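You operate a simulated robot arm through the tools that you are given. There is no shell and no other tool.

You run a simulated robot arm. Do the job below in one go: nothing can be reset, and whatever is moved stays where it is left.

JOB
Wind 40 m of thread on the grey spool.
Fine: set spool and dial before you start; when it is wound, stand it back in its cup. Set down upright: what you pick out.

It is judged by the outcome, as a careful person would: the job done as asked, and still so three seconds after it is handed in. It fails if anything else is knocked over, pushed out of place, dropped, spilled or broken.

ROBOT AND FRAMES
A 6-joint arm with a two-finger parallel gripper, fixed in place. Base frame: the origin is on the floor under the middle of its stand, x ahead of it, y to its left, z up; the work surface is at about z = 840. Units: mm, degrees, N and s.
With the tool pointing down near the work surface it reaches from about 380 to 880 mm from the base axis. Its first joint turns from -115.0 to 115.0 degrees. Payload 3.43 kg.
The TCP is the grasp point between the finger pads, 34 mm short of the fingertips. In the tool frame z runs along the fingers and y along their closing line. Largest opening 128 mm; finger width 24, thickness 12; the body of the gripper, 48 by 130 mm, starts 96 mm behind the TCP.
Orientation is told as [roll, pitch, yaw] about the base's x, y, z axes, in that order, counted from this pose: with the fingers straight down and closing along the base's y, the tool's x points along the base's -x, its y along +y and its z along -z.

CONTROLS
- The arm moves only by the tool arm_command. Its argument "moves" is a list of rows, each a list of 3 entries, a list of its own where there are three numbers: the shift along the tool's x, y, z in mm, then the turn, a rotation vector about the tool's x, y, z in degrees, then the closure, from 0 (fully open) to 1 (shut). In form: [[[tx, ty, tz], [rx, ry, rz], hand], ...]. A call has 1 to 20 rows; each row shifts and turns the commanded pose from where the row before left it, along the tool's axes as they then stand. A row lasts 0.2 s, in which the tool goes at most 50 mm and 8.6 degrees; a call with a longer step from one row to the next is refused whole, and so is a gripper value outside its range. A pose out of reach is approached as far as the arm can. The call stops where the force on the tool passes 40 N (or 10 N more than at its start, if that is more) or the arm is blocked; 0.2 s more then pass. The fingers move at their own pace (about 108 mm/s each) and stop on an object; they squeeze with about 41 N. The grip force told is the motor's: it shows also when the fingers shut on nothing. Time passes only in rows, and 0.2 s behind the last, so rows that do not move let the fingers close. It gives the time, the measured TCP pose, the force on the tool (base axes), the opening and the grip force at its end, in the units of the frame above (readings bear some noise), with the torque about the TCP (base axes, N m) and any sound that the robot's microphone picked up, and new pictures: "views" is both (left out), scene, wrist or none.
- Cameras (640 x 400 px; columns grow to the right, rows downward): "scene" is fixed at [35.9, 498.9, 1450.5]; the picture's right is [0.02, -1.00, 0.00], its down [-0.58, -0.01, -0.81] and it looks along [0.81, 0.02, -0.58] (base axes); focal length 332 px, centre (320, 200). "wrist" rides on the gripper at [76, -11, -160] in the tool frame; the picture's right is [0.15, 0.99, 0.00], its down [-0.88, 0.13, -0.46] and it looks along [-0.45, 0.07, 0.89] (tool axes); focal length 234 px, centre (320, 200). There is no depth. A picture from a camera that has moved, and an enlarged one, comes with that camera's place and axes in the base frame and with its lens. The place of the scene camera against the robot may be out by one fixed shift of up to 18 mm in any direction.
- raise_lower(by): moves the trunk up (or, below 0, down) by that many mm; the arm rides with it, the base frame stays. It gives what a move gives, with no picture.
- close_up(camera, box): a new picture of the part [left, top, right, bottom] of that camera's present view, enlarged. It takes no simulated time.
- hand_in(): hands the job in; it is judged then, once.

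Places have to be worked out from the pictures, the camera data and where the tool is seen. Open the gripper and draw the arm clear of the work before you hand the job in, unless the task says otherwise.

The tools are called by a JSON object that holds its "api" and its "payload". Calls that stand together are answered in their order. arm_command: Moves the arm, as the interface text tells. Its arguments: {"type":"object","properties":{"moves":{"type":"array"},"views":{"type":"string","enum":["both","scene","wrist","none"]}},"required":["moves"]} The other tools are called the same way: raise_lower (by) moves the trunk up or down; close_up (camera, box) takes an enlarged picture of a part of a camera's view; hand_in () hands the job in.

At the start:

```text
clock: 0.0
position: [446.3, 348.4, 1165.1]
tool_rot: [0.0, 0.0, 0.0]
ft_force: [-0.2, -0.4, -0.4]
moment: [0.0, 0.01, 0.04]
finger_gap: 128.0
grip_force: 0.1
trunk travel left (down, up): [-600.0, 190.0]
```

scene: 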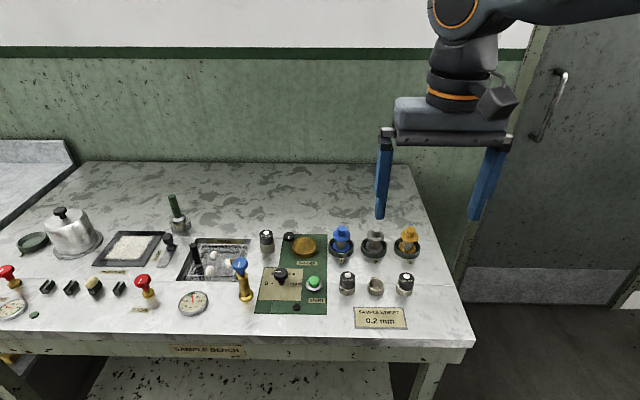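
wrist: 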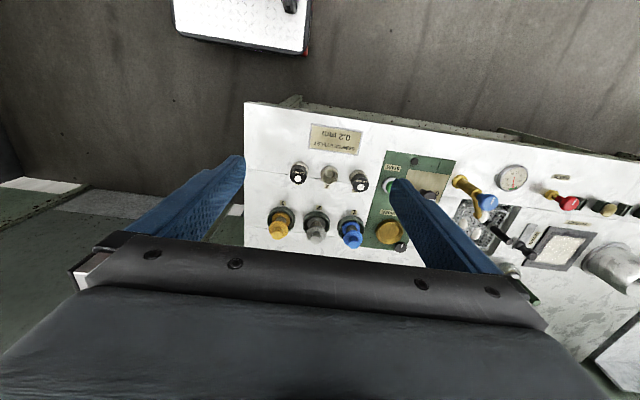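

I see a bench with a green winder panel (dial, start button, a brass spindle/plate), and three spools (blue, grey, yellow) in cups, plus other items. I take close-ups to read the labels before moving.

{"api": "close_up", "payload": {"camera": "scene", "box": [240, 215, 440, 340]}}

{"api": "close_up", "payload": {"camera": "scene", "box": [250, 225, 340, 320]}}

{"api": "close_up", "payload": {"camera": "scene", "box": [325, 215, 435, 335]}}

{"api": "close_up", "payload": {"camera": "wrist", "box": [240, 100, 480, 270]}}

{"api": "close_up", "payload": {"camera": "scene", "box": [0, 190, 250, 360]}}

```text
3.20 times, centred on (340, 278) of scene
camera zoom: at [35.9, 498.9, 1450.5], right [0.02, -1.0, 0.0], down [-0.58, -0.01, -0.81], along [0.81, 0.02, -0.58], focal length 1063 px, centre (256, -48)
```

zoom: 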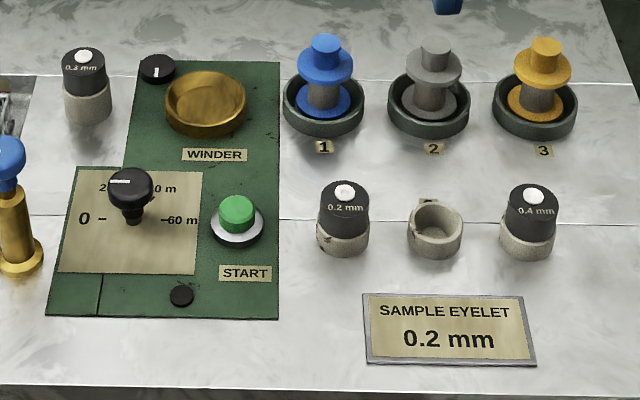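

```text
4.21 times, centred on (295, 272) of scene
camera zoom: at [35.9, 498.9, 1450.5], right [0.02, -1.0, 0.0], down [-0.58, -0.01, -0.81], along [0.81, 0.02, -0.58], focal length 1398 px, centre (425, -105)
```

zoom: 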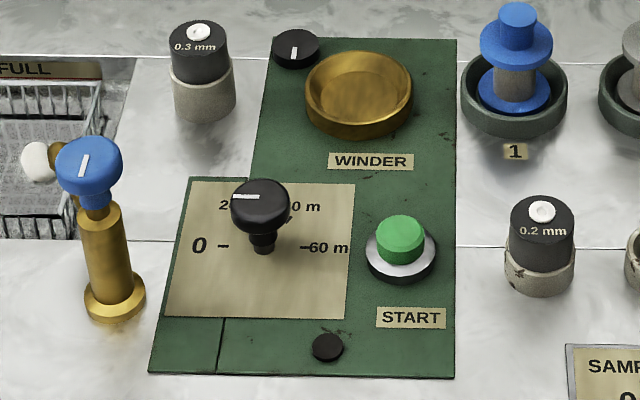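

```text
3.33 times, centred on (380, 275) of scene
camera zoom: at [35.9, 498.9, 1450.5], right [0.02, -1.0, 0.0], down [-0.58, -0.01, -0.81], along [0.81, 0.02, -0.58], focal length 1107 px, centre (120, -50)
```

zoom: 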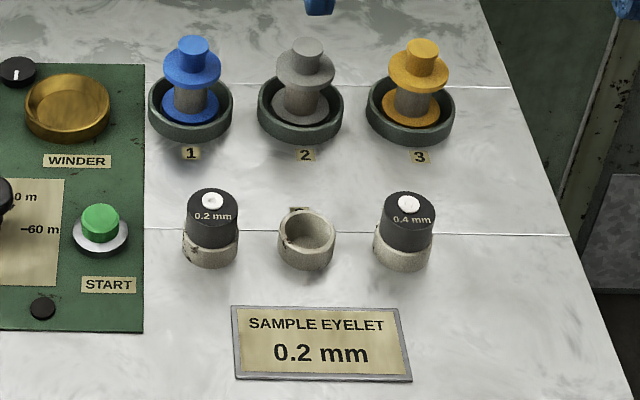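

```text
2.35 times, centred on (360, 185) of wrist
camera zoom: at [371.0, 337.3, 1324.6], right [-0.15, 0.99, 0.0], down [0.88, 0.13, 0.46], along [0.45, 0.07, -0.89], focal length 551 px, centre (226, 235)
```

zoom: 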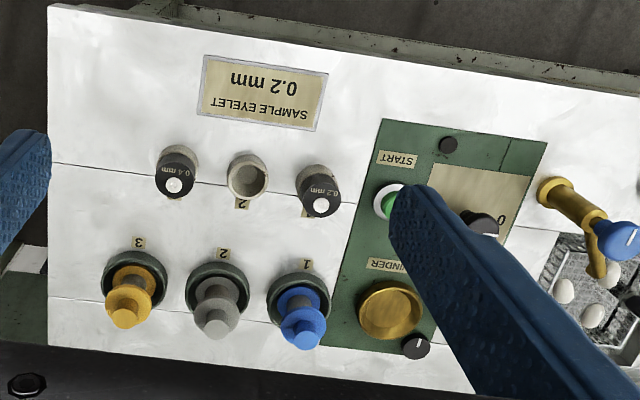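

```text
2.35 times, centred on (125, 275) of scene
camera zoom: at [35.9, 498.9, 1450.5], right [0.02, -1.0, 0.0], down [-0.58, -0.01, -0.81], along [0.81, 0.02, -0.58], focal length 782 px, centre (779, 24)
```

zoom: 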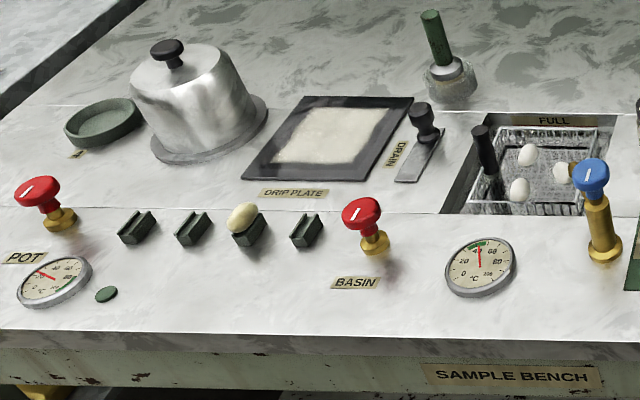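

The panel, three spools in cups (grey is in cup 2) and the dial (0/20/40/60 m, pointer now at 0) are readable. I estimate the dial at (549, 601), START at (538, 526), the winder seat at (659, 556) and the grey spool at (672, 374). I move high over the panel to look with the wrist camera.

{"api": "arm_command", "payload": {"moves": [[[-17, 40, 14], [0, 0, 0], 0], [[-17, 40, 14], [0, 0, 0], 0], [[-17, 40, 14], [0, 0, 0], 0], [[-17, 40, 14], [0, 0, 0], 0], [[-17, 40, 14], [0, 0, 0], 0], [[-17, 40, 14], [0, 0, 0], 0], [[0, 0, 0], [0, 0, 0], 0], [[0, 0, 0], [0, 0, 0], 0]], "views": "both"}}

```text
clock: 1.8
position: [549.4, 591.8, 1080.0]
tool_rot: [0.1, 0.0, 0.0]
ft_force: [0.7, 0.8, -0.5]
moment: [-0.04, -0.02, -0.02]
finger_gap: 128.0
grip_force: 0.1
trunk travel left (down, up): [-600.0, 190.0]
camera wrist: at [473.4, 579.0, 1240.3], right [-0.15, 0.99, 0.0], down [0.88, 0.13, 0.46], along [0.45, 0.07, -0.89], focal length 234 px, centre (320, 200)
```

scene: 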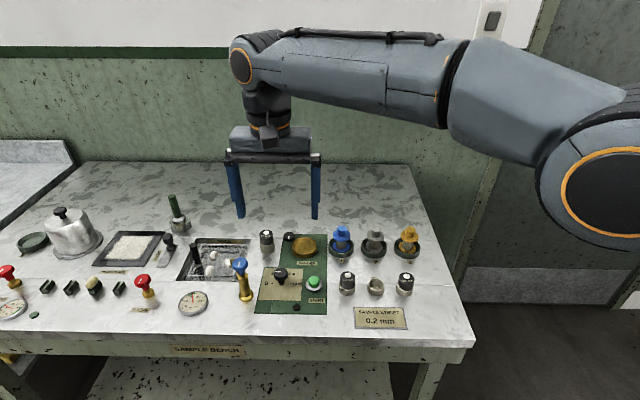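
wrist: 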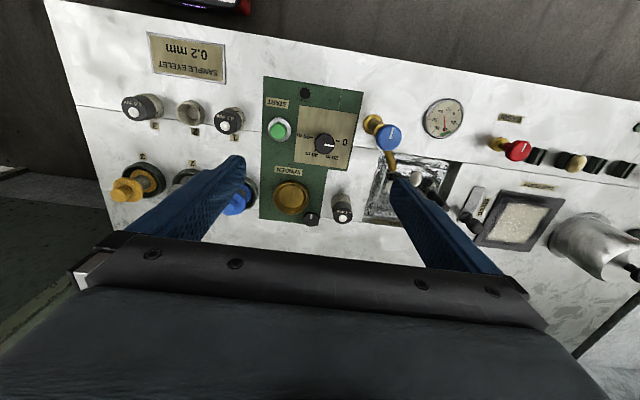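

The arm is over the panel at about (549, 590, 1080) and the panel is in clear view. I enlarge the dial and winder areas.

{"api": "close_up", "payload": {"camera": "wrist", "box": [255, 75, 375, 150]}}

{"api": "close_up", "payload": {"camera": "wrist", "box": [250, 80, 370, 230]}}

{"api": "close_up", "payload": {"camera": "wrist", "box": [260, 90, 410, 185]}}

{"api": "close_up", "payload": {"camera": "wrist", "box": [100, 80, 270, 220]}}

```text
5.33 times, centred on (315, 112) of wrist
camera zoom: at [473.4, 579.0, 1240.3], right [-0.15, 0.99, 0.0], down [0.88, 0.13, 0.46], along [0.45, 0.07, -0.89], focal length 1249 px, centre (347, 667)
```

zoom: 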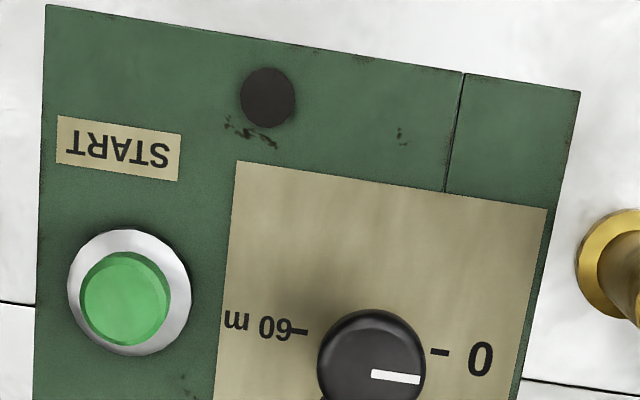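

```text
2.67 times, centred on (310, 155) of wrist
camera zoom: at [473.4, 579.0, 1240.3], right [-0.15, 0.99, 0.0], down [0.88, 0.13, 0.46], along [0.45, 0.07, -0.89], focal length 624 px, centre (347, 320)
```

zoom: 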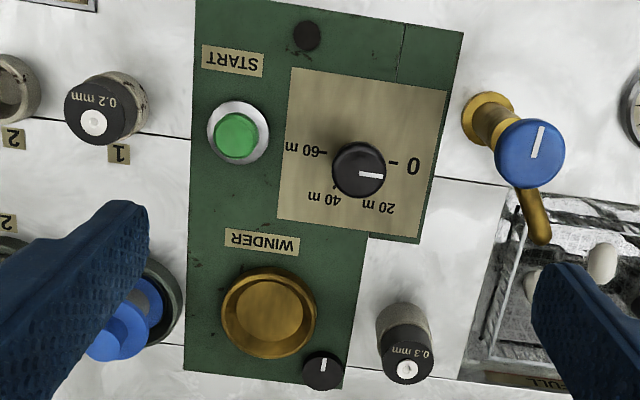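

```text
4.21 times, centred on (335, 138) of wrist
camera zoom: at [473.4, 579.0, 1240.3], right [-0.15, 0.99, 0.0], down [0.88, 0.13, 0.46], along [0.45, 0.07, -0.89], focal length 986 px, centre (257, 463)
```

zoom: 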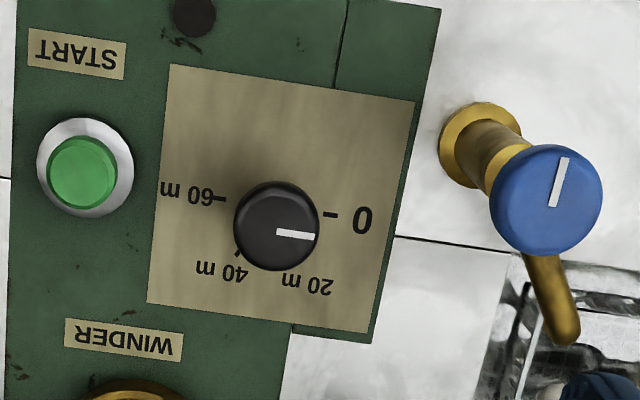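

```text
2.86 times, centred on (185, 150) of wrist
camera zoom: at [473.4, 579.0, 1240.3], right [-0.15, 0.99, 0.0], down [0.88, 0.13, 0.46], along [0.45, 0.07, -0.89], focal length 669 px, centre (706, 343)
```

zoom: 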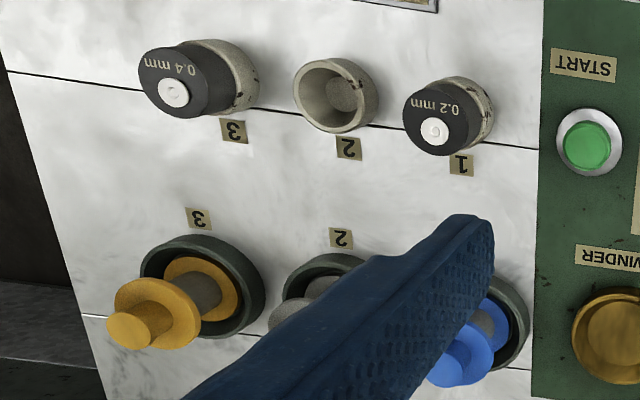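

The dashes put the dial centre at about (559.6, 599.4), with the knob top near z = 882. The winder seat is near (669, 554), and 40 m lies 120° clockwise from 0. The card and eyelets are not part of this job, so I leave them alone. Next I go above the grey spool to measure it.

{"api": "arm_command", "payload": {"moves": [[[-19.8, -36.3, 13.3], [0, 0, 0], 0], [[-19.8, -36.3, 13.3], [0, 0, 0], 0], [[-19.8, -36.3, 13.3], [0, 0, 0], 0], [[-19.8, -36.3, 13.3], [0, 0, 0], 0], [[-19.8, -36.3, 13.3], [0, 0, 0], 0], [[-19.8, -36.3, 13.3], [0, 0, 0], 0], [[0, 0, 0], [0, 0, 0], 0], [[0, 0, 0], [0, 0, 0], 0]], "views": "both"}}

```text
clock: 3.6
position: [668.7, 370.7, 1000.4]
tool_rot: [0.0, -0.1, 0.0]
ft_force: [0.4, 0.2, 0.3]
moment: [-0.01, 0.0, 0.0]
finger_gap: 128.2
grip_force: 0.0
trunk travel left (down, up): [-600.0, 190.0]
camera wrist: at [592.7, 358.3, 1161.0], right [-0.15, 0.99, 0.0], down [0.88, 0.13, 0.46], along [0.45, 0.07, -0.89], focal length 234 px, centre (320, 200)
```

scene: 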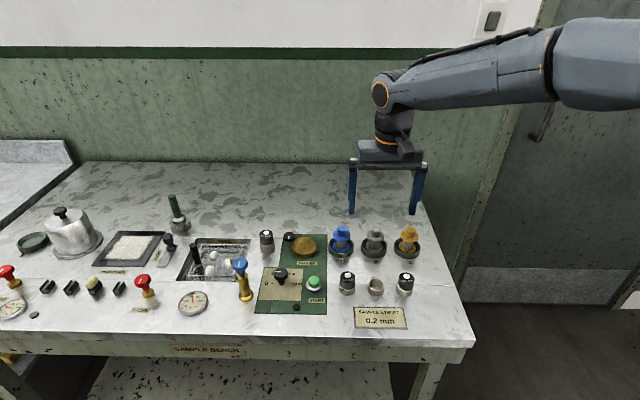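
wrist: 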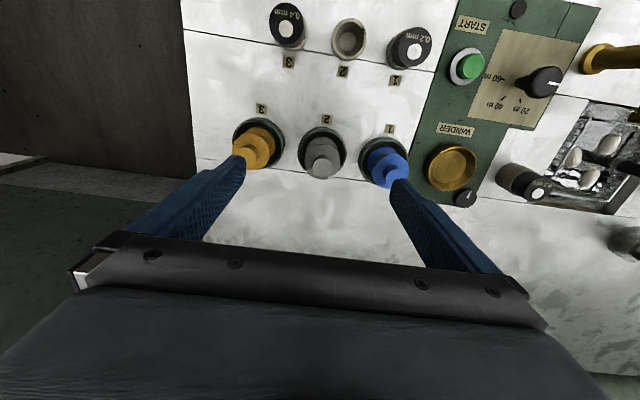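

The grey spool is nearly under the tool. I enlarge it to measure its hub and flange.

{"api": "close_up", "payload": {"camera": "wrist", "box": [280, 105, 370, 190]}}

{"api": "close_up", "payload": {"camera": "wrist", "box": [410, 120, 510, 215]}}

{"api": "close_up", "payload": {"camera": "scene", "box": [325, 220, 425, 270]}}

```text
4.71 times, centred on (325, 148) of wrist
camera zoom: at [592.7, 358.3, 1161.0], right [-0.15, 0.99, 0.0], down [0.88, 0.13, 0.46], along [0.45, 0.07, -0.89], focal length 1102 px, centre (296, 447)
```

zoom: 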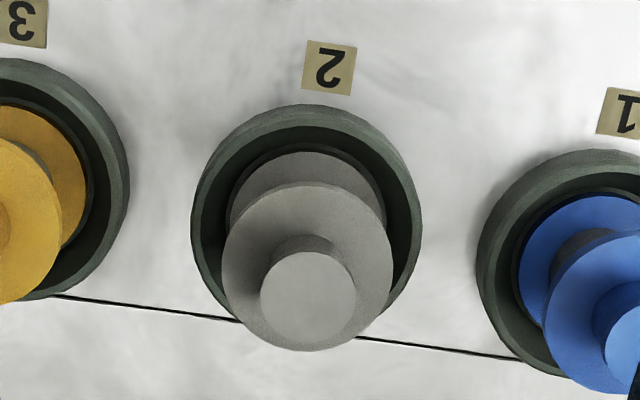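

```text
4.21 times, centred on (460, 168) of wrist
camera zoom: at [592.7, 358.3, 1161.0], right [-0.15, 0.99, 0.0], down [0.88, 0.13, 0.46], along [0.45, 0.07, -0.89], focal length 986 px, centre (-270, 337)
```

zoom: 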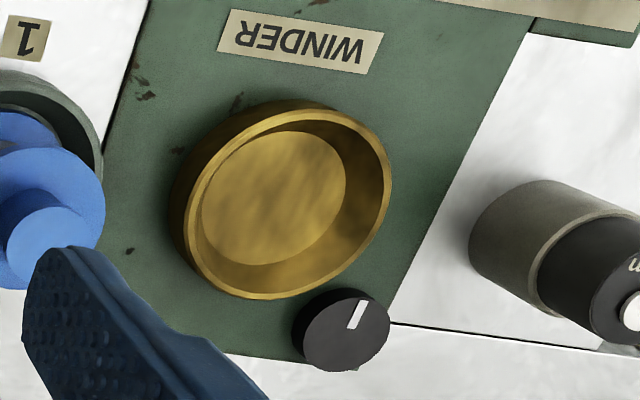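

```text
6.40 times, centred on (375, 245) of scene
camera zoom: at [35.9, 498.9, 1450.5], right [0.02, -1.0, 0.0], down [-0.58, -0.01, -0.81], along [0.81, 0.02, -0.58], focal length 2126 px, centre (-32, -88)
```

zoom: 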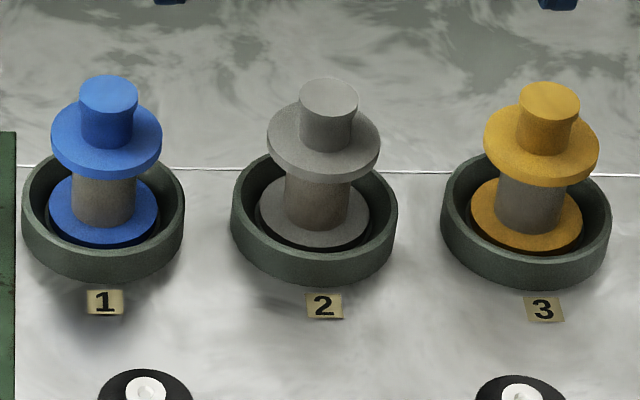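

From the wrist and scene rays together, the grey spool's hub axis is at about (680, 374). The hub is 23 mm across, its top is near z = 909 and the flange is near z = 891. I narrow the fingers to about 56 mm, move over the axis and come down to z ≈ 945 for a check.

{"api": "arm_command", "payload": {"moves": [[[-5.6, 1.9, 0], [0, 0, 0], 0.56], [[-5.7, 1.8, 0], [0, 0, 0], 0.56], [[0, 0, 0], [0, 0, 0], 0.56], [[0, 0, 20], [0, 0, 0], 0.56], [[0, 0, 20], [0, 0, 0], 0.56], [[0, 0, 15], [0, 0, 0], 0.56], [[0, 0, 0], [0, 0, 0], 0.56]], "views": "both"}}

```text
clock: 5.2
position: [680.5, 374.1, 945.7]
tool_rot: [0.0, 0.0, -0.1]
ft_force: [-0.1, 0.7, -0.2]
moment: [-0.02, 0.01, 0.0]
finger_gap: 56.5
grip_force: 0.1
trunk travel left (down, up): [-600.0, 190.0]
camera wrist: at [603.8, 362.2, 1105.8], right [-0.15, 0.99, 0.0], down [0.88, 0.13, 0.46], along [0.45, 0.07, -0.89], focal length 234 px, centre (320, 200)
```

scene: 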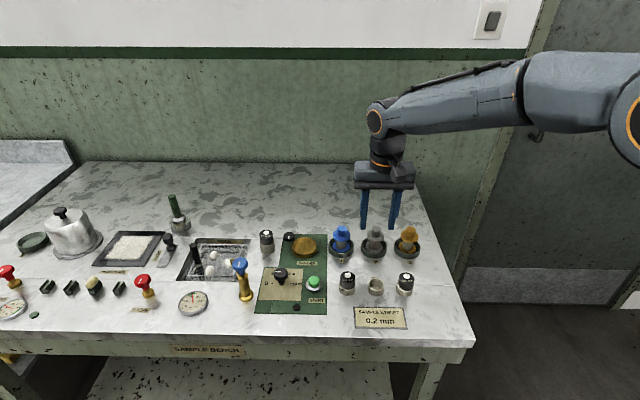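
wrist: 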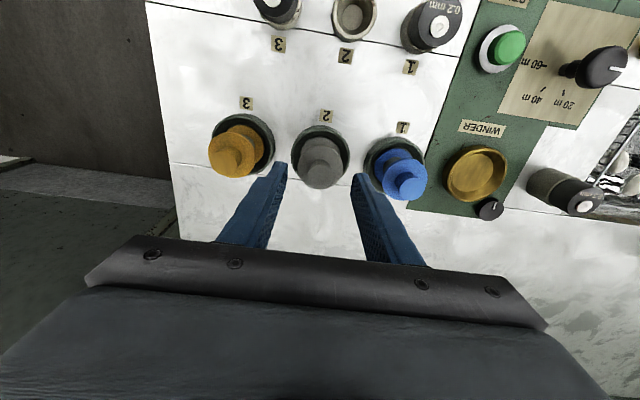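

{"api": "close_up", "payload": {"camera": "wrist", "box": [250, 110, 400, 210]}}

{"api": "close_up", "payload": {"camera": "scene", "box": [325, 180, 435, 270]}}

```text
4.00 times, centred on (325, 160) of wrist
camera zoom: at [603.8, 362.2, 1105.8], right [-0.15, 0.99, 0.0], down [0.88, 0.13, 0.46], along [0.45, 0.07, -0.89], focal length 937 px, centre (300, 360)
```

zoom: 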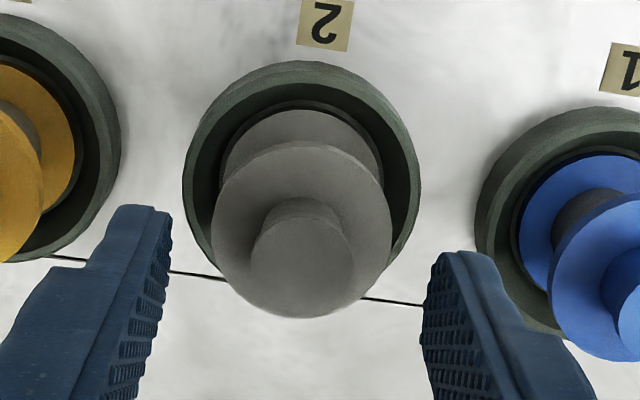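

```text
4.44 times, centred on (380, 225) of scene
camera zoom: at [35.9, 498.9, 1450.5], right [0.02, -1.0, 0.0], down [-0.58, -0.01, -0.81], along [0.81, 0.02, -0.58], focal length 1476 px, centre (53, 89)
```

zoom: 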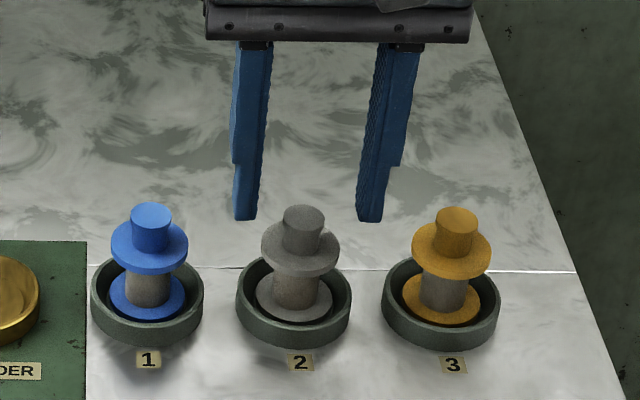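

The fingers straddle the hub, and the wrist view puts the hub centre at about (677.5, 374), within a few mm of the tool. I descend to z ≈ 928.5, with the tips just above the flange, and close on the hub.

{"api": "arm_command", "payload": {"moves": [[[2.5, 0.4, 9], [0, 0, 0], 0.56], [[0, 0, 8], [0, 0, 0], 0.56], [[0, 0, 0], [0, 0, 0], 0.56], [[0, 0, 0], [0, 0, 0], 1], [[0, 0, 0], [0, 0, 0], 1], [[0, 0, 0], [0, 0, 0], 1]], "views": "both"}}

```text
clock: 6.6
position: [676.8, 376.3, 929.1]
tool_rot: [0.0, 0.0, 0.0]
ft_force: [-0.3, 0.3, 0.6]
moment: [-0.01, -0.03, 0.0]
finger_gap: 21.5
grip_force: 40.7
trunk travel left (down, up): [-600.0, 190.0]
camera wrist: at [601.5, 363.3, 1088.7], right [-0.15, 0.99, 0.0], down [0.88, 0.13, 0.46], along [0.45, 0.07, -0.89], focal length 234 px, centre (320, 200)
```

scene: 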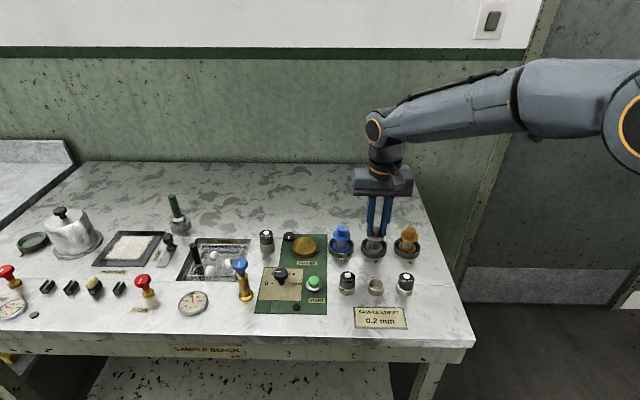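
wrist: 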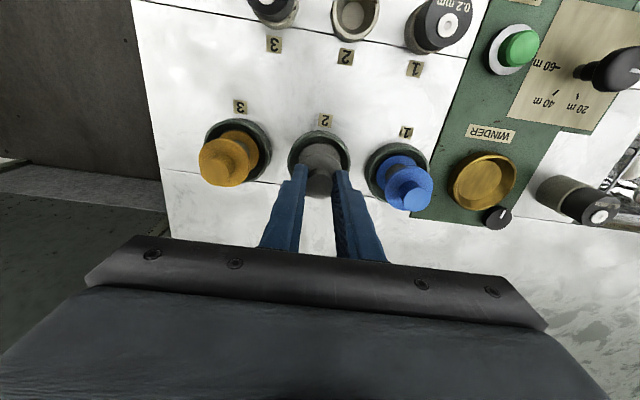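

The fingers stopped at 21.5 mm with 41 N, so they hold the hub. I check the grip in close-up before lifting.

{"api": "close_up", "payload": {"camera": "wrist", "box": [270, 120, 370, 210]}}

{"api": "close_up", "payload": {"camera": "scene", "box": [345, 210, 405, 265]}}

```text
4.44 times, centred on (320, 165) of wrist
camera zoom: at [601.5, 363.3, 1088.7], right [-0.15, 0.99, 0.0], down [0.88, 0.13, 0.46], along [0.45, 0.07, -0.89], focal length 1041 px, centre (320, 356)
```

zoom: 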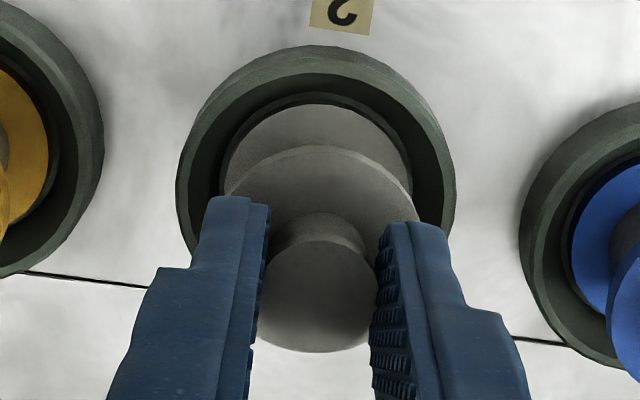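

```text
7.27 times, centred on (375, 238) of scene
camera zoom: at [35.9, 498.9, 1450.5], right [0.02, -1.0, 0.0], down [-0.58, -0.01, -0.81], along [0.81, 0.02, -0.58], focal length 2416 px, centre (-80, -73)
```

zoom: 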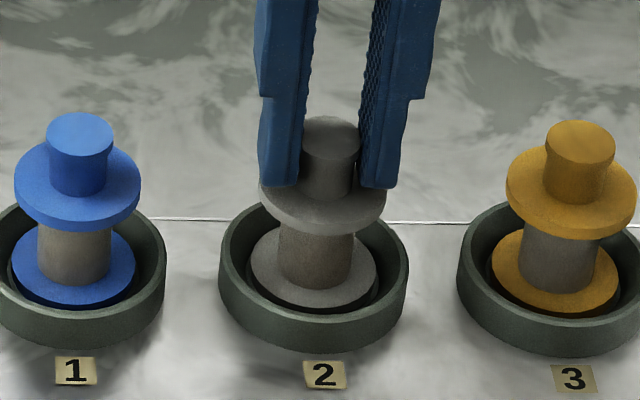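

The grip is centred and the tips sit just above the flange. I lift straight up about 92 mm so the spool clears the cup and the blue spool, then carry it across towards the winder at about (671, 554).

{"api": "arm_command", "payload": {"moves": [[[0, 0, -12], [0, 0, 0], 1], [[0, 0, -20], [0, 0, 0], 1], [[0, 0, -30], [0, 0, 0], 1], [[0, 0, -30], [0, 0, 0], 1], [[0, 0, 0], [0, 0, 0], 1], [[1, 30, 0], [0, 0, 0], 1], [[1, 40, 0], [0, 0, 0], 1], [[1, 40, 0], [0, 0, 0], 1], [[1, 40, 0], [0, 0, 0], 1], [[1, 29, 0], [0, 0, 0], 1], [[0, 0, 0], [0, 0, 0], 1], [[0, 0, 0], [0, 0, 0], 1]], "views": "both"}}

```text
clock: 9.2
position: [663.4, 548.0, 1024.0]
tool_rot: [0.1, 0.0, -0.1]
ft_force: [0.3, -0.1, -0.4]
moment: [-0.02, 0.0, 0.0]
finger_gap: 21.3
grip_force: 41.0
out of reach, approached as far as the arm can: row 10
trunk travel left (down, up): [-600.0, 190.0]
camera wrist: at [587.8, 536.3, 1183.8], right [-0.15, 0.99, 0.0], down [0.88, 0.13, 0.46], along [0.45, 0.07, -0.89], focal length 234 px, centre (320, 200)
```

scene: 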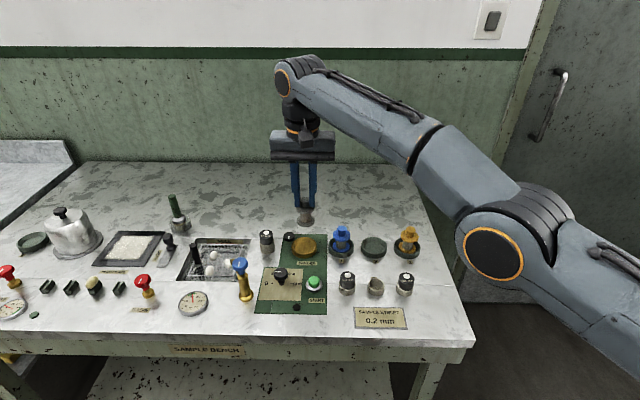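
wrist: 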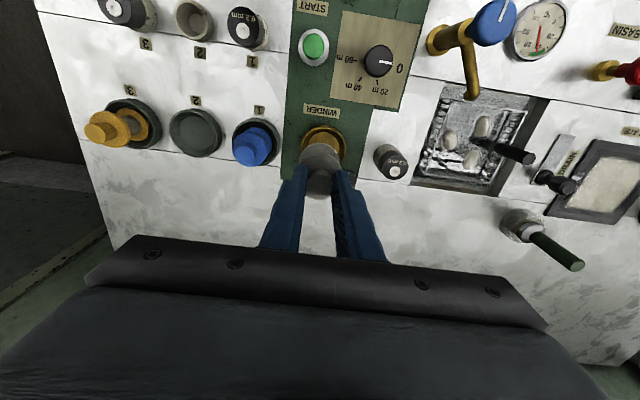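

At this height the last bit was out of reach: the tool stopped at (663, 548, 1024), about 10 mm short radially. The arm reaches up from a low shoulder, so raising the trunk should give more reach. I raise it 100 mm with the spool held.

{"api": "raise_lower", "payload": {"by": 100}}

```text
clock: 10.5
position: [637.0, 547.5, 1122.9]
tool_rot: [0.0, 0.0, -0.2]
ft_force: [-0.4, 0.2, -0.3]
moment: [0.01, 0.0, -0.03]
finger_gap: 21.5
grip_force: 40.7
trunk travel left (down, up): [-700.0, 90.0]
```

After the trunk move the tool reads (637, 547.5, 1123). I come back down 90 mm and check where the commanded pose stands before going over the winder.

{"api": "arm_command", "payload": {"moves": [[[0, 0, 30], [0, 0, 0], 1], [[0, 0, 30], [0, 0, 0], 1], [[0, 0, 30], [0, 0, 0], 1], [[0, 0, 0], [0, 0, 0], 1], [[0, 0, 0], [0, 0, 0], 1]], "views": "both"}}

```text
clock: 11.7
position: [637.5, 547.2, 1032.4]
tool_rot: [0.0, 0.0, 0.0]
ft_force: [0.2, 1.3, -0.4]
moment: [0.01, -0.02, 0.02]
finger_gap: 21.3
grip_force: 40.8
trunk travel left (down, up): [-700.0, 90.0]
camera wrist: at [561.9, 535.3, 1193.2], right [-0.15, 0.99, 0.0], down [0.88, 0.13, 0.46], along [0.45, 0.07, -0.89], focal length 234 px, centre (320, 200)
```

scene: 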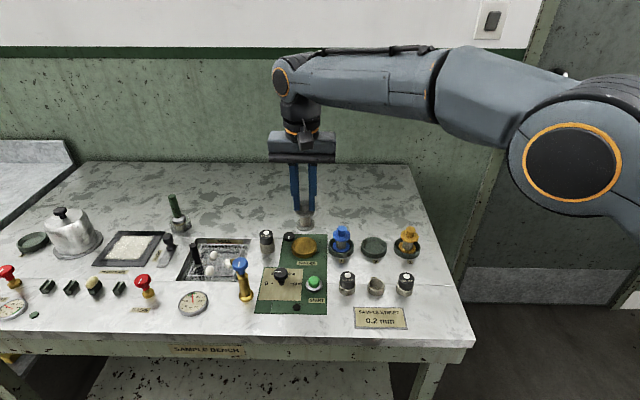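
wrist: 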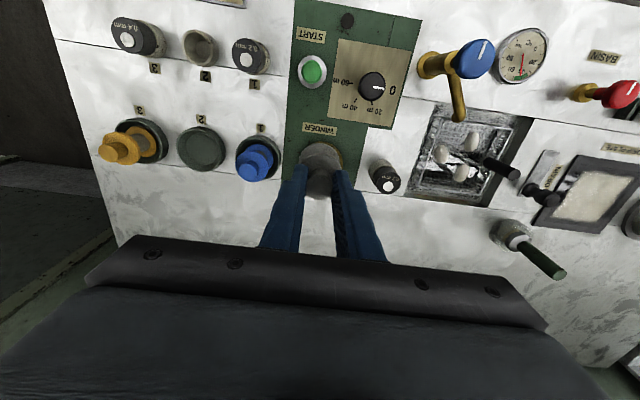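

The arm now has reach in hand. I move to above the winder seat (671, 554) at z ≈ 990, with the spool bottom near 905, and look again.

{"api": "arm_command", "payload": {"moves": [[[-16.5, 3.4, 0], [0, 0, 0], 1], [[-16.5, 3.4, 0], [0, 0, 0], 1], [[0, 0, 20], [0, 0, 0], 1], [[0, 0, 22], [0, 0, 0], 1], [[0, 0, 0], [0, 0, 0], 1], [[0, 0, 0], [0, 0, 0], 1]], "views": "both"}}

```text
clock: 13.1
position: [658.2, 543.7, 989.0]
tool_rot: [0.1, 0.0, 0.0]
ft_force: [0.7, -0.3, 0.0]
moment: [0.03, 0.01, -0.01]
finger_gap: 21.4
grip_force: 40.9
out of reach, approached as far as the arm can: row 2
trunk travel left (down, up): [-700.0, 90.0]
camera wrist: at [582.2, 532.3, 1149.0], right [-0.15, 0.99, 0.0], down [0.88, 0.13, 0.46], along [0.45, 0.07, -0.89], focal length 234 px, centre (320, 200)
```

scene: 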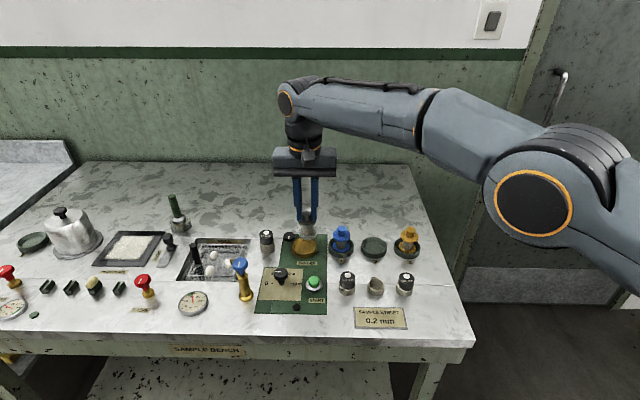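
wrist: 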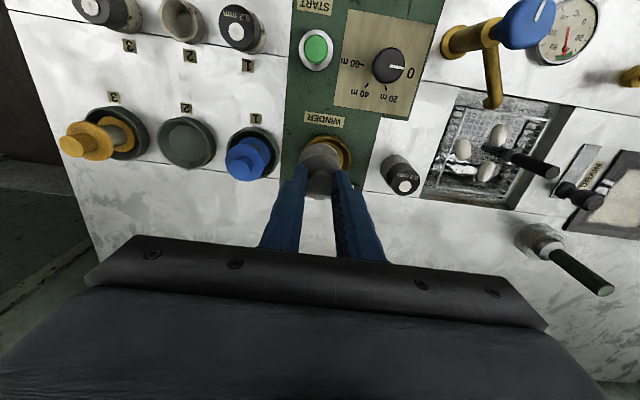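

The reading shows the trunk slides on a slant: raising it pulled the arm back about 26 mm in x, so a slightly lowered trunk will reach the winder better. First I look closely at the winder seat from here to fix its position.

{"api": "close_up", "payload": {"camera": "wrist", "box": [280, 100, 380, 200]}}

{"api": "close_up", "payload": {"camera": "scene", "box": [255, 180, 355, 270]}}

```text
4.00 times, centred on (330, 150) of wrist
camera zoom: at [582.2, 532.3, 1149.0], right [-0.15, 0.99, 0.0], down [0.88, 0.13, 0.46], along [0.45, 0.07, -0.89], focal length 937 px, centre (280, 400)
```

zoom: 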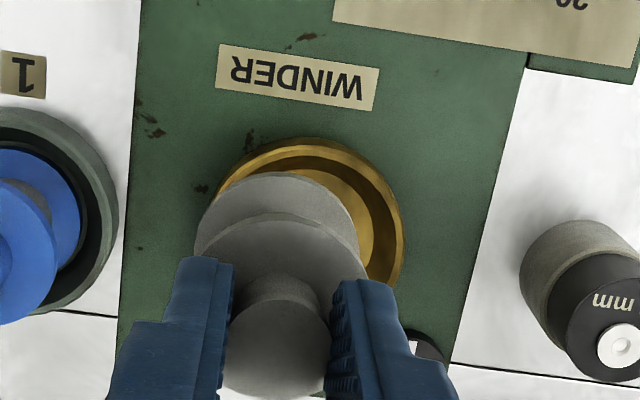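

```text
4.44 times, centred on (305, 225) of scene
camera zoom: at [35.9, 498.9, 1450.5], right [0.02, -1.0, 0.0], down [-0.58, -0.01, -0.81], along [0.81, 0.02, -0.58], focal length 1476 px, centre (387, 89)
```

zoom: 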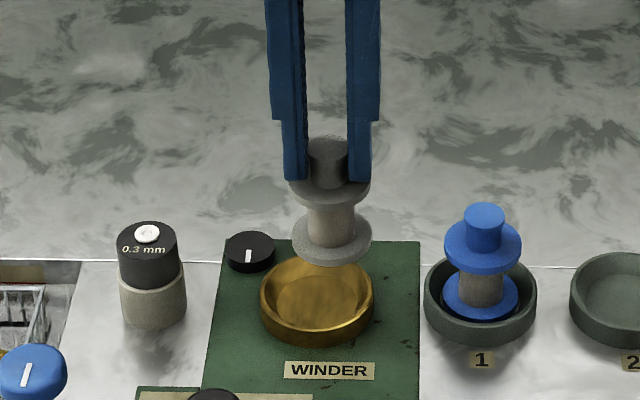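

I fit the winder seat centre at (671.3, 553.6), rim near z = 856. I draw in and up first, so lowering the trunk 170 mm will leave the spool well above everything.

{"api": "arm_command", "payload": {"moves": [[[29, -2, 0], [0, 0, 0], 1], [[29, -2, 0], [0, 0, 0], 1], [[0, 0, -40], [0, 0, 0], 1], [[0, 0, -40], [0, 0, 0], 1], [[0, 0, -40], [0, 0, 0], 1], [[0, 0, -40], [0, 0, 0], 1], [[0, 0, -40], [0, 0, 0], 1], [[0, 0, 0], [0, 0, 0], 1]], "views": "none"}}

{"api": "raise_lower", "payload": {"by": -170}}

```text
clock: 14.9
position: [599.2, 539.0, 1189.2]
tool_rot: [0.0, 0.0, 0.0]
ft_force: [0.1, 0.7, -0.8]
moment: [-0.02, -0.01, -0.02]
finger_gap: 21.5
grip_force: 40.2
trunk travel left (down, up): [-700.0, 90.0]
```

```text
clock: 16.9
position: [601.1, 540.5, 1018.6]
tool_rot: [-0.1, -0.1, -0.1]
ft_force: [0.3, 0.3, 0.3]
moment: [0.0, 0.01, -0.01]
finger_gap: 21.6
grip_force: 41.3
trunk travel left (down, up): [-530.0, 260.0]
```

The trunk moved straight this time: the tool is at (601, 540.5, 1018.6) with the spool still held. I lower to z ≈ 966, spool bottom about 25 mm above the winder rim, and move out over the seat.

{"api": "arm_command", "payload": {"moves": [[[0, 0, 26], [0, 0, 0], 1], [[0, 0, 27], [0, 0, 0], 1], [[-35, 6.5, 0], [0, 0, 0], 1], [[-35, 6.5, 0], [0, 0, 0], 1], [[0, 0, 0], [0, 0, 0], 1], [[0, 0, 0], [0, 0, 0], 1]], "views": "both"}}

```text
clock: 18.2
position: [670.5, 552.5, 965.1]
tool_rot: [0.0, 0.1, 0.0]
ft_force: [0.6, 0.2, -1.3]
moment: [-0.01, 0.03, 0.01]
finger_gap: 21.3
grip_force: 41.2
trunk travel left (down, up): [-530.0, 260.0]
camera wrist: at [594.3, 540.3, 1124.8], right [-0.15, 0.99, 0.0], down [0.88, 0.13, 0.46], along [0.45, 0.07, -0.89], focal length 234 px, centre (320, 200)
```

scene: 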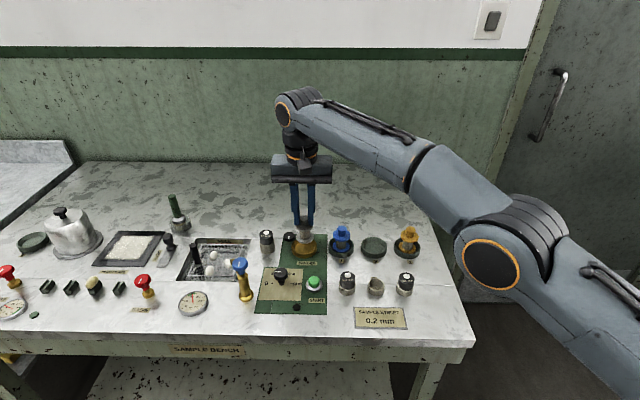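
wrist: 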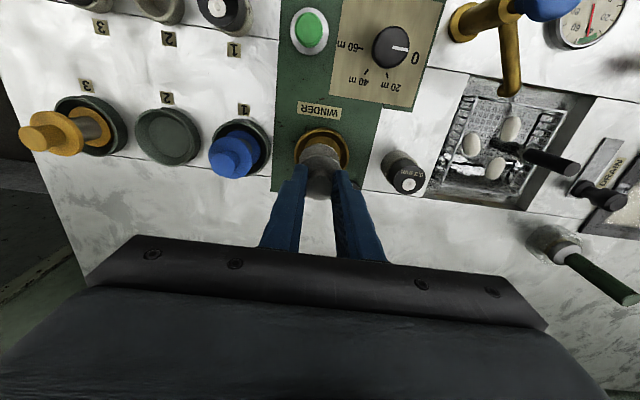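

It reached (670.5, 552.5, 965) without a reach limit. I check the spool's alignment over the seat in both views.

{"api": "close_up", "payload": {"camera": "wrist", "box": [270, 100, 370, 200]}}

{"api": "close_up", "payload": {"camera": "scene", "box": [265, 200, 345, 270]}}

```text
4.00 times, centred on (320, 150) of wrist
camera zoom: at [594.3, 540.3, 1124.8], right [-0.15, 0.99, 0.0], down [0.88, 0.13, 0.46], along [0.45, 0.07, -0.89], focal length 937 px, centre (320, 400)
```

zoom: 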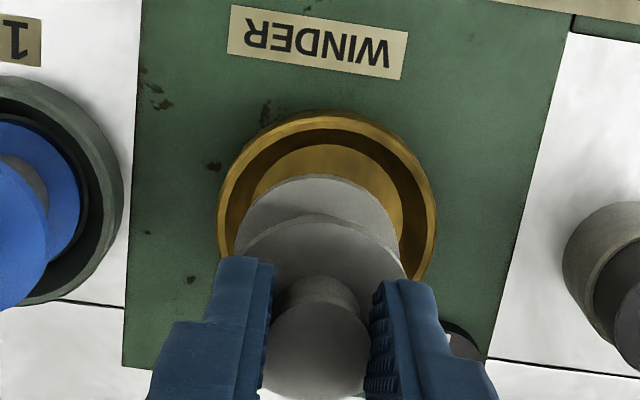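

```text
5.71 times, centred on (305, 235) of scene
camera zoom: at [35.9, 498.9, 1450.5], right [0.02, -1.0, 0.0], down [-0.58, -0.01, -0.81], along [0.81, 0.02, -0.58], focal length 1898 px, centre (406, 0)
```

zoom: 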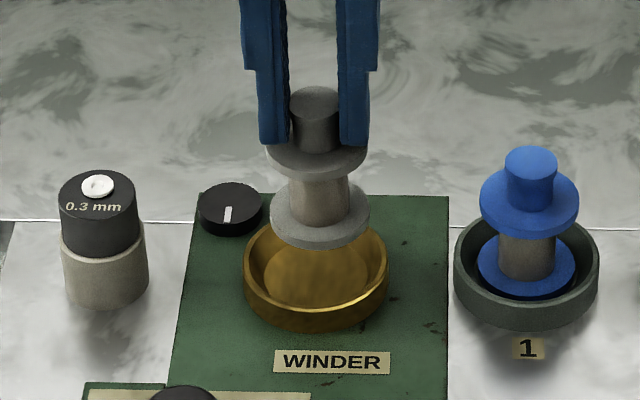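

The spool axis is about (673, 552) and the seat about (672, 554.4). I correct +2.4 mm in y and −0.5 mm in x, then descend to z ≈ 936.

{"api": "arm_command", "payload": {"moves": [[[0.5, 2.4, 0], [0, 0, 0], 1], [[0, 0, 10], [0, 0, 0], 1], [[0, 0, 10], [0, 0, 0], 1], [[0, 0, 9], [0, 0, 0], 1], [[0, 0, 0], [0, 0, 0], 1]], "views": "both"}}

```text
clock: 19.4
position: [670.6, 555.4, 937.0]
tool_rot: [0.0, 0.0, 0.0]
ft_force: [0.7, 0.6, -0.7]
moment: [0.0, 0.04, -0.01]
finger_gap: 21.6
grip_force: 41.1
trunk travel left (down, up): [-530.0, 260.0]
camera wrist: at [594.6, 543.1, 1097.4], right [-0.15, 0.99, 0.0], down [0.88, 0.13, 0.46], along [0.45, 0.07, -0.89], focal length 234 px, centre (320, 200)
```

scene: 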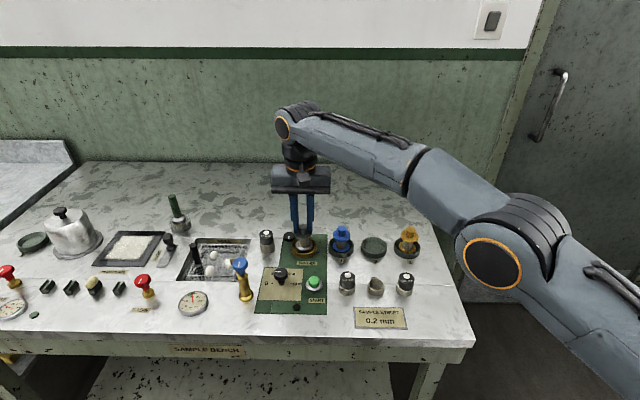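
wrist: 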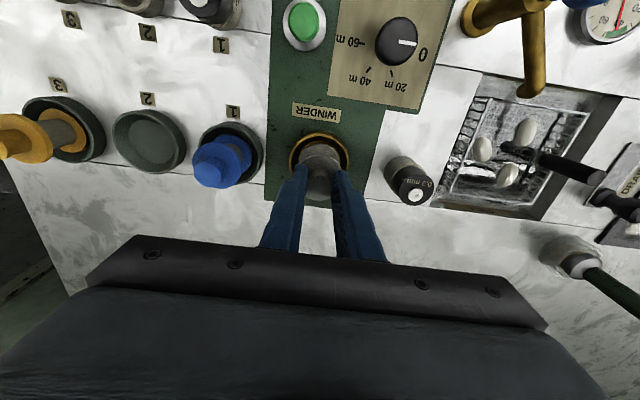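

{"api": "close_up", "payload": {"camera": "wrist", "box": [270, 105, 370, 205]}}

{"api": "close_up", "payload": {"camera": "scene", "box": [265, 200, 345, 270]}}

```text
4.00 times, centred on (320, 155) of wrist
camera zoom: at [594.6, 543.1, 1097.4], right [-0.15, 0.99, 0.0], down [0.88, 0.13, 0.46], along [0.45, 0.07, -0.89], focal length 937 px, centre (320, 380)
```

zoom: 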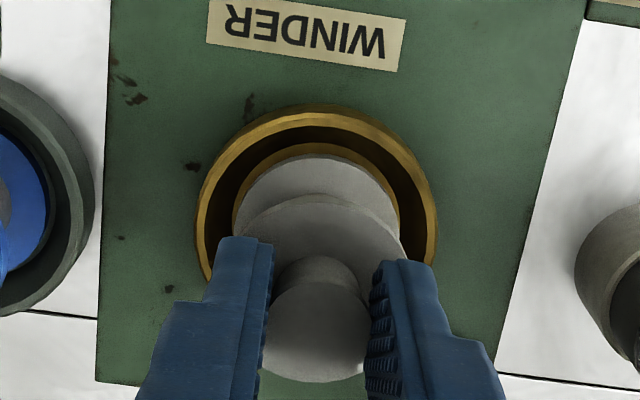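

```text
5.71 times, centred on (305, 235) of scene
camera zoom: at [35.9, 498.9, 1450.5], right [0.02, -1.0, 0.0], down [-0.58, -0.01, -0.81], along [0.81, 0.02, -0.58], focal length 1898 px, centre (406, 0)
```

zoom: 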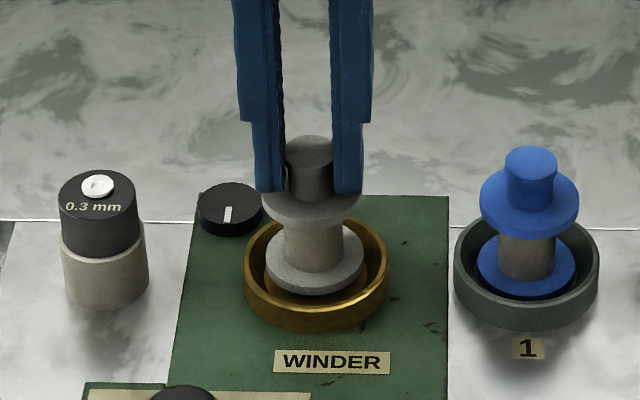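

The spool is centred over the seat and its lower flange is entering the brass rim. I lower in small steps, watching the force.

{"api": "arm_command", "payload": {"moves": [[[0, 0, 2], [0, 0, 0], 1], [[0, 0, 2], [0, 0, 0], 1], [[0, 0, 1], [0, 0, 0], 1], [[0, 0, 0], [0, 0, 0], 1]], "views": "none"}}

```text
clock: 20.4
position: [670.4, 555.1, 933.2]
tool_rot: [-0.1, -0.1, 0.0]
ft_force: [-0.1, -0.5, -0.9]
moment: [-0.02, 0.03, -0.02]
finger_gap: 21.3
grip_force: 41.0
trunk travel left (down, up): [-530.0, 260.0]
```

No contact yet at z ≈ 932. I continue down in 1.5 mm steps.

{"api": "arm_command", "payload": {"moves": [[[0, 0, 1.5], [0, 0, 0], 1], [[0, 0, 1.5], [0, 0, 0], 1], [[0, 0, 0], [0, 0, 0], 1]], "views": "both"}}

{"api": "close_up", "payload": {"camera": "scene", "box": [265, 200, 345, 270]}}

```text
clock: 21.2
position: [670.4, 555.9, 930.2]
tool_rot: [0.0, 0.1, 0.0]
ft_force: [-0.5, 0.2, 0.2]
moment: [0.0, -0.02, 0.01]
finger_gap: 21.3
grip_force: 40.8
trunk travel left (down, up): [-530.0, 260.0]
camera wrist: at [594.1, 543.2, 1089.6], right [-0.15, 0.99, 0.0], down [0.88, 0.13, 0.46], along [0.45, 0.07, -0.89], focal length 234 px, centre (320, 200)
```

scene: 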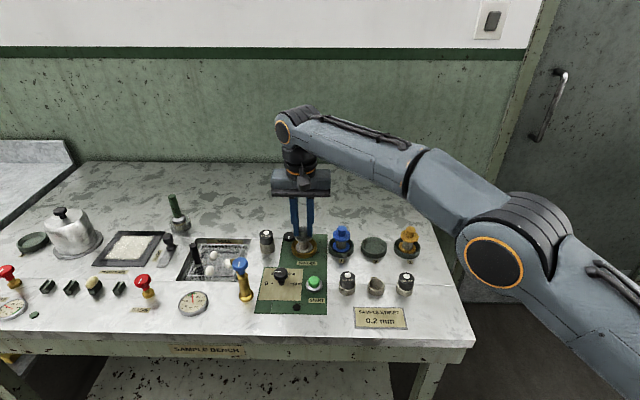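
wrist: 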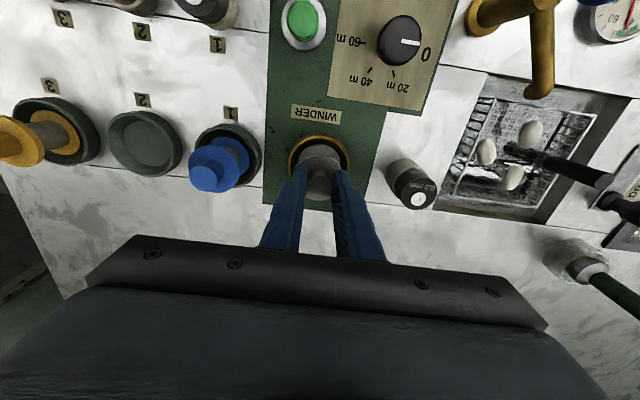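

```text
5.71 times, centred on (305, 235) of scene
camera zoom: at [35.9, 498.9, 1450.5], right [0.02, -1.0, 0.0], down [-0.58, -0.01, -0.81], along [0.81, 0.02, -0.58], focal length 1898 px, centre (406, 0)
```

zoom: 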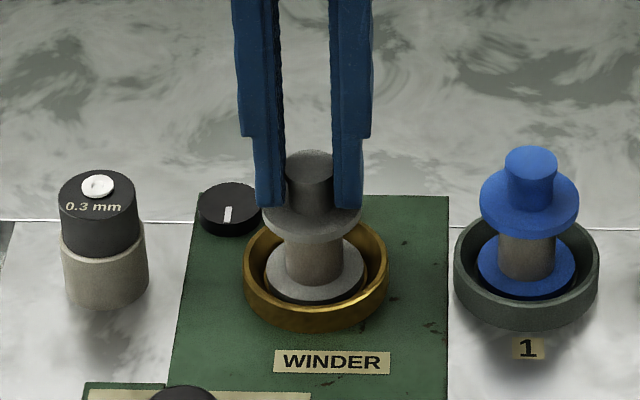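

Still free, and the spool is nearly seated. I lower 3 mm more.

{"api": "arm_command", "payload": {"moves": [[[0, 0, 1], [0, 0, 0], 1], [[0, 0, 1], [0, 0, 0], 1], [[0, 0, 1], [0, 0, 0], 1], [[0, 0, 0], [0, 0, 0], 1]], "views": "none"}}

```text
clock: 22.2
position: [669.0, 555.7, 928.3]
tool_rot: [0.0, -0.1, -0.1]
ft_force: [-0.3, -1.8, 12.0]
moment: [-0.03, 0.1, 0.01]
finger_gap: 21.2
grip_force: 40.9
trunk travel left (down, up): [-530.0, 260.0]
```

Contact at 12 N: the spool is seated on the winder. I open the fingers slightly and rise straight up.

{"api": "arm_command", "payload": {"moves": [[[0, 0, 0], [0, 0, 0], 0.6], [[0, 0, 0], [0, 0, 0], 0.6], [[0, 0, -10], [0, 0, 0], 0.6], [[0, 0, -20], [0, 0, 0], 0.6], [[0, 0, -20], [0, 0, 0], 0.6], [[0, 0, 0], [0, 0, 0], 0.6]], "views": "both"}}

{"api": "close_up", "payload": {"camera": "scene", "box": [265, 200, 345, 270]}}

{"api": "close_up", "payload": {"camera": "wrist", "box": [270, 105, 370, 205]}}

```text
clock: 23.6
position: [671.0, 553.9, 975.8]
tool_rot: [0.0, 0.0, 0.0]
ft_force: [-0.6, 0.6, -0.3]
moment: [0.01, 0.03, 0.01]
finger_gap: 51.1
grip_force: 0.1
trunk travel left (down, up): [-530.0, 260.0]
camera wrist: at [594.2, 542.5, 1136.2], right [-0.15, 0.99, 0.0], down [0.88, 0.13, 0.46], along [0.45, 0.07, -0.89], focal length 234 px, centre (320, 200)
```

scene: 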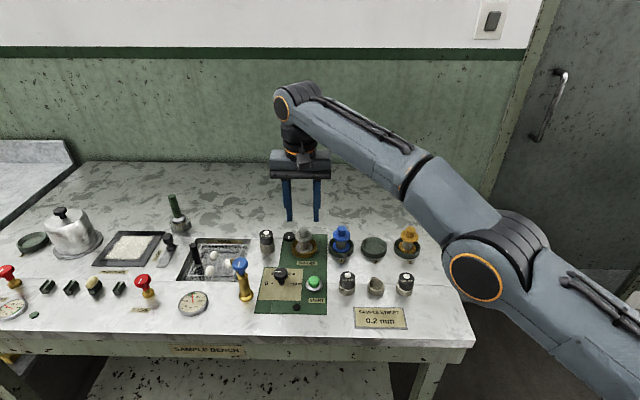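
wrist: 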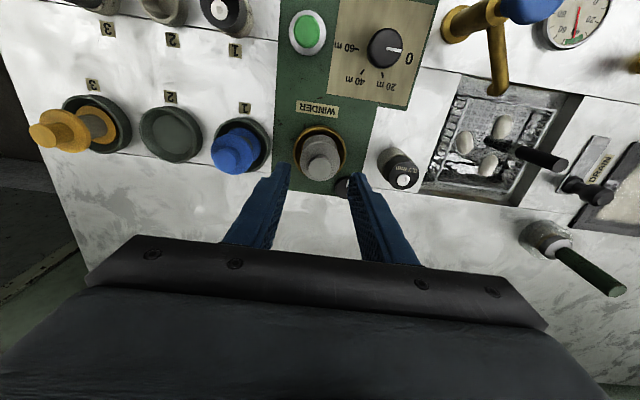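

```text
5.71 times, centred on (305, 235) of scene
camera zoom: at [35.9, 498.9, 1450.5], right [0.02, -1.0, 0.0], down [-0.58, -0.01, -0.81], along [0.81, 0.02, -0.58], focal length 1898 px, centre (406, 0)
```

zoom: 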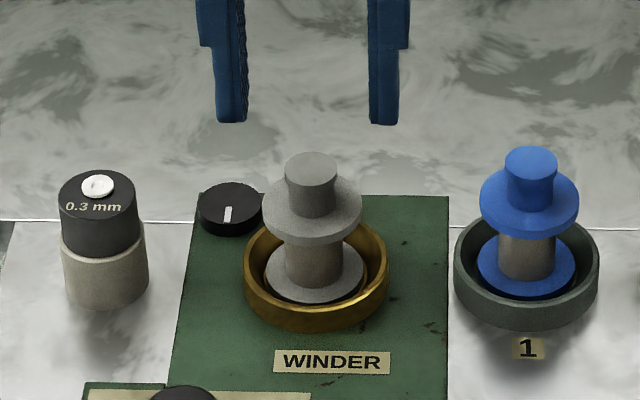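

```text
4.00 times, centred on (320, 155) of wrist
camera zoom: at [594.2, 542.5, 1136.2], right [-0.15, 0.99, 0.0], down [0.88, 0.13, 0.46], along [0.45, 0.07, -0.89], focal length 937 px, centre (320, 380)
```

zoom: 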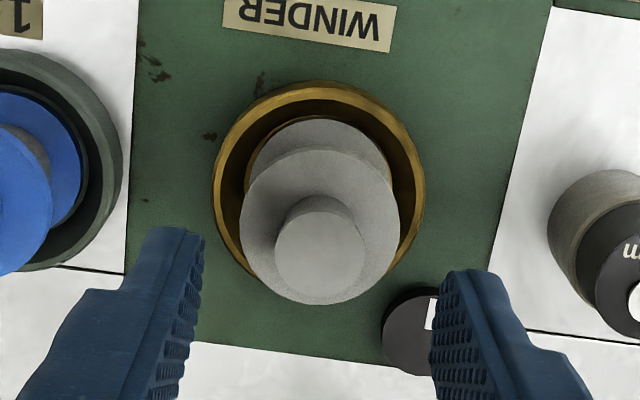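

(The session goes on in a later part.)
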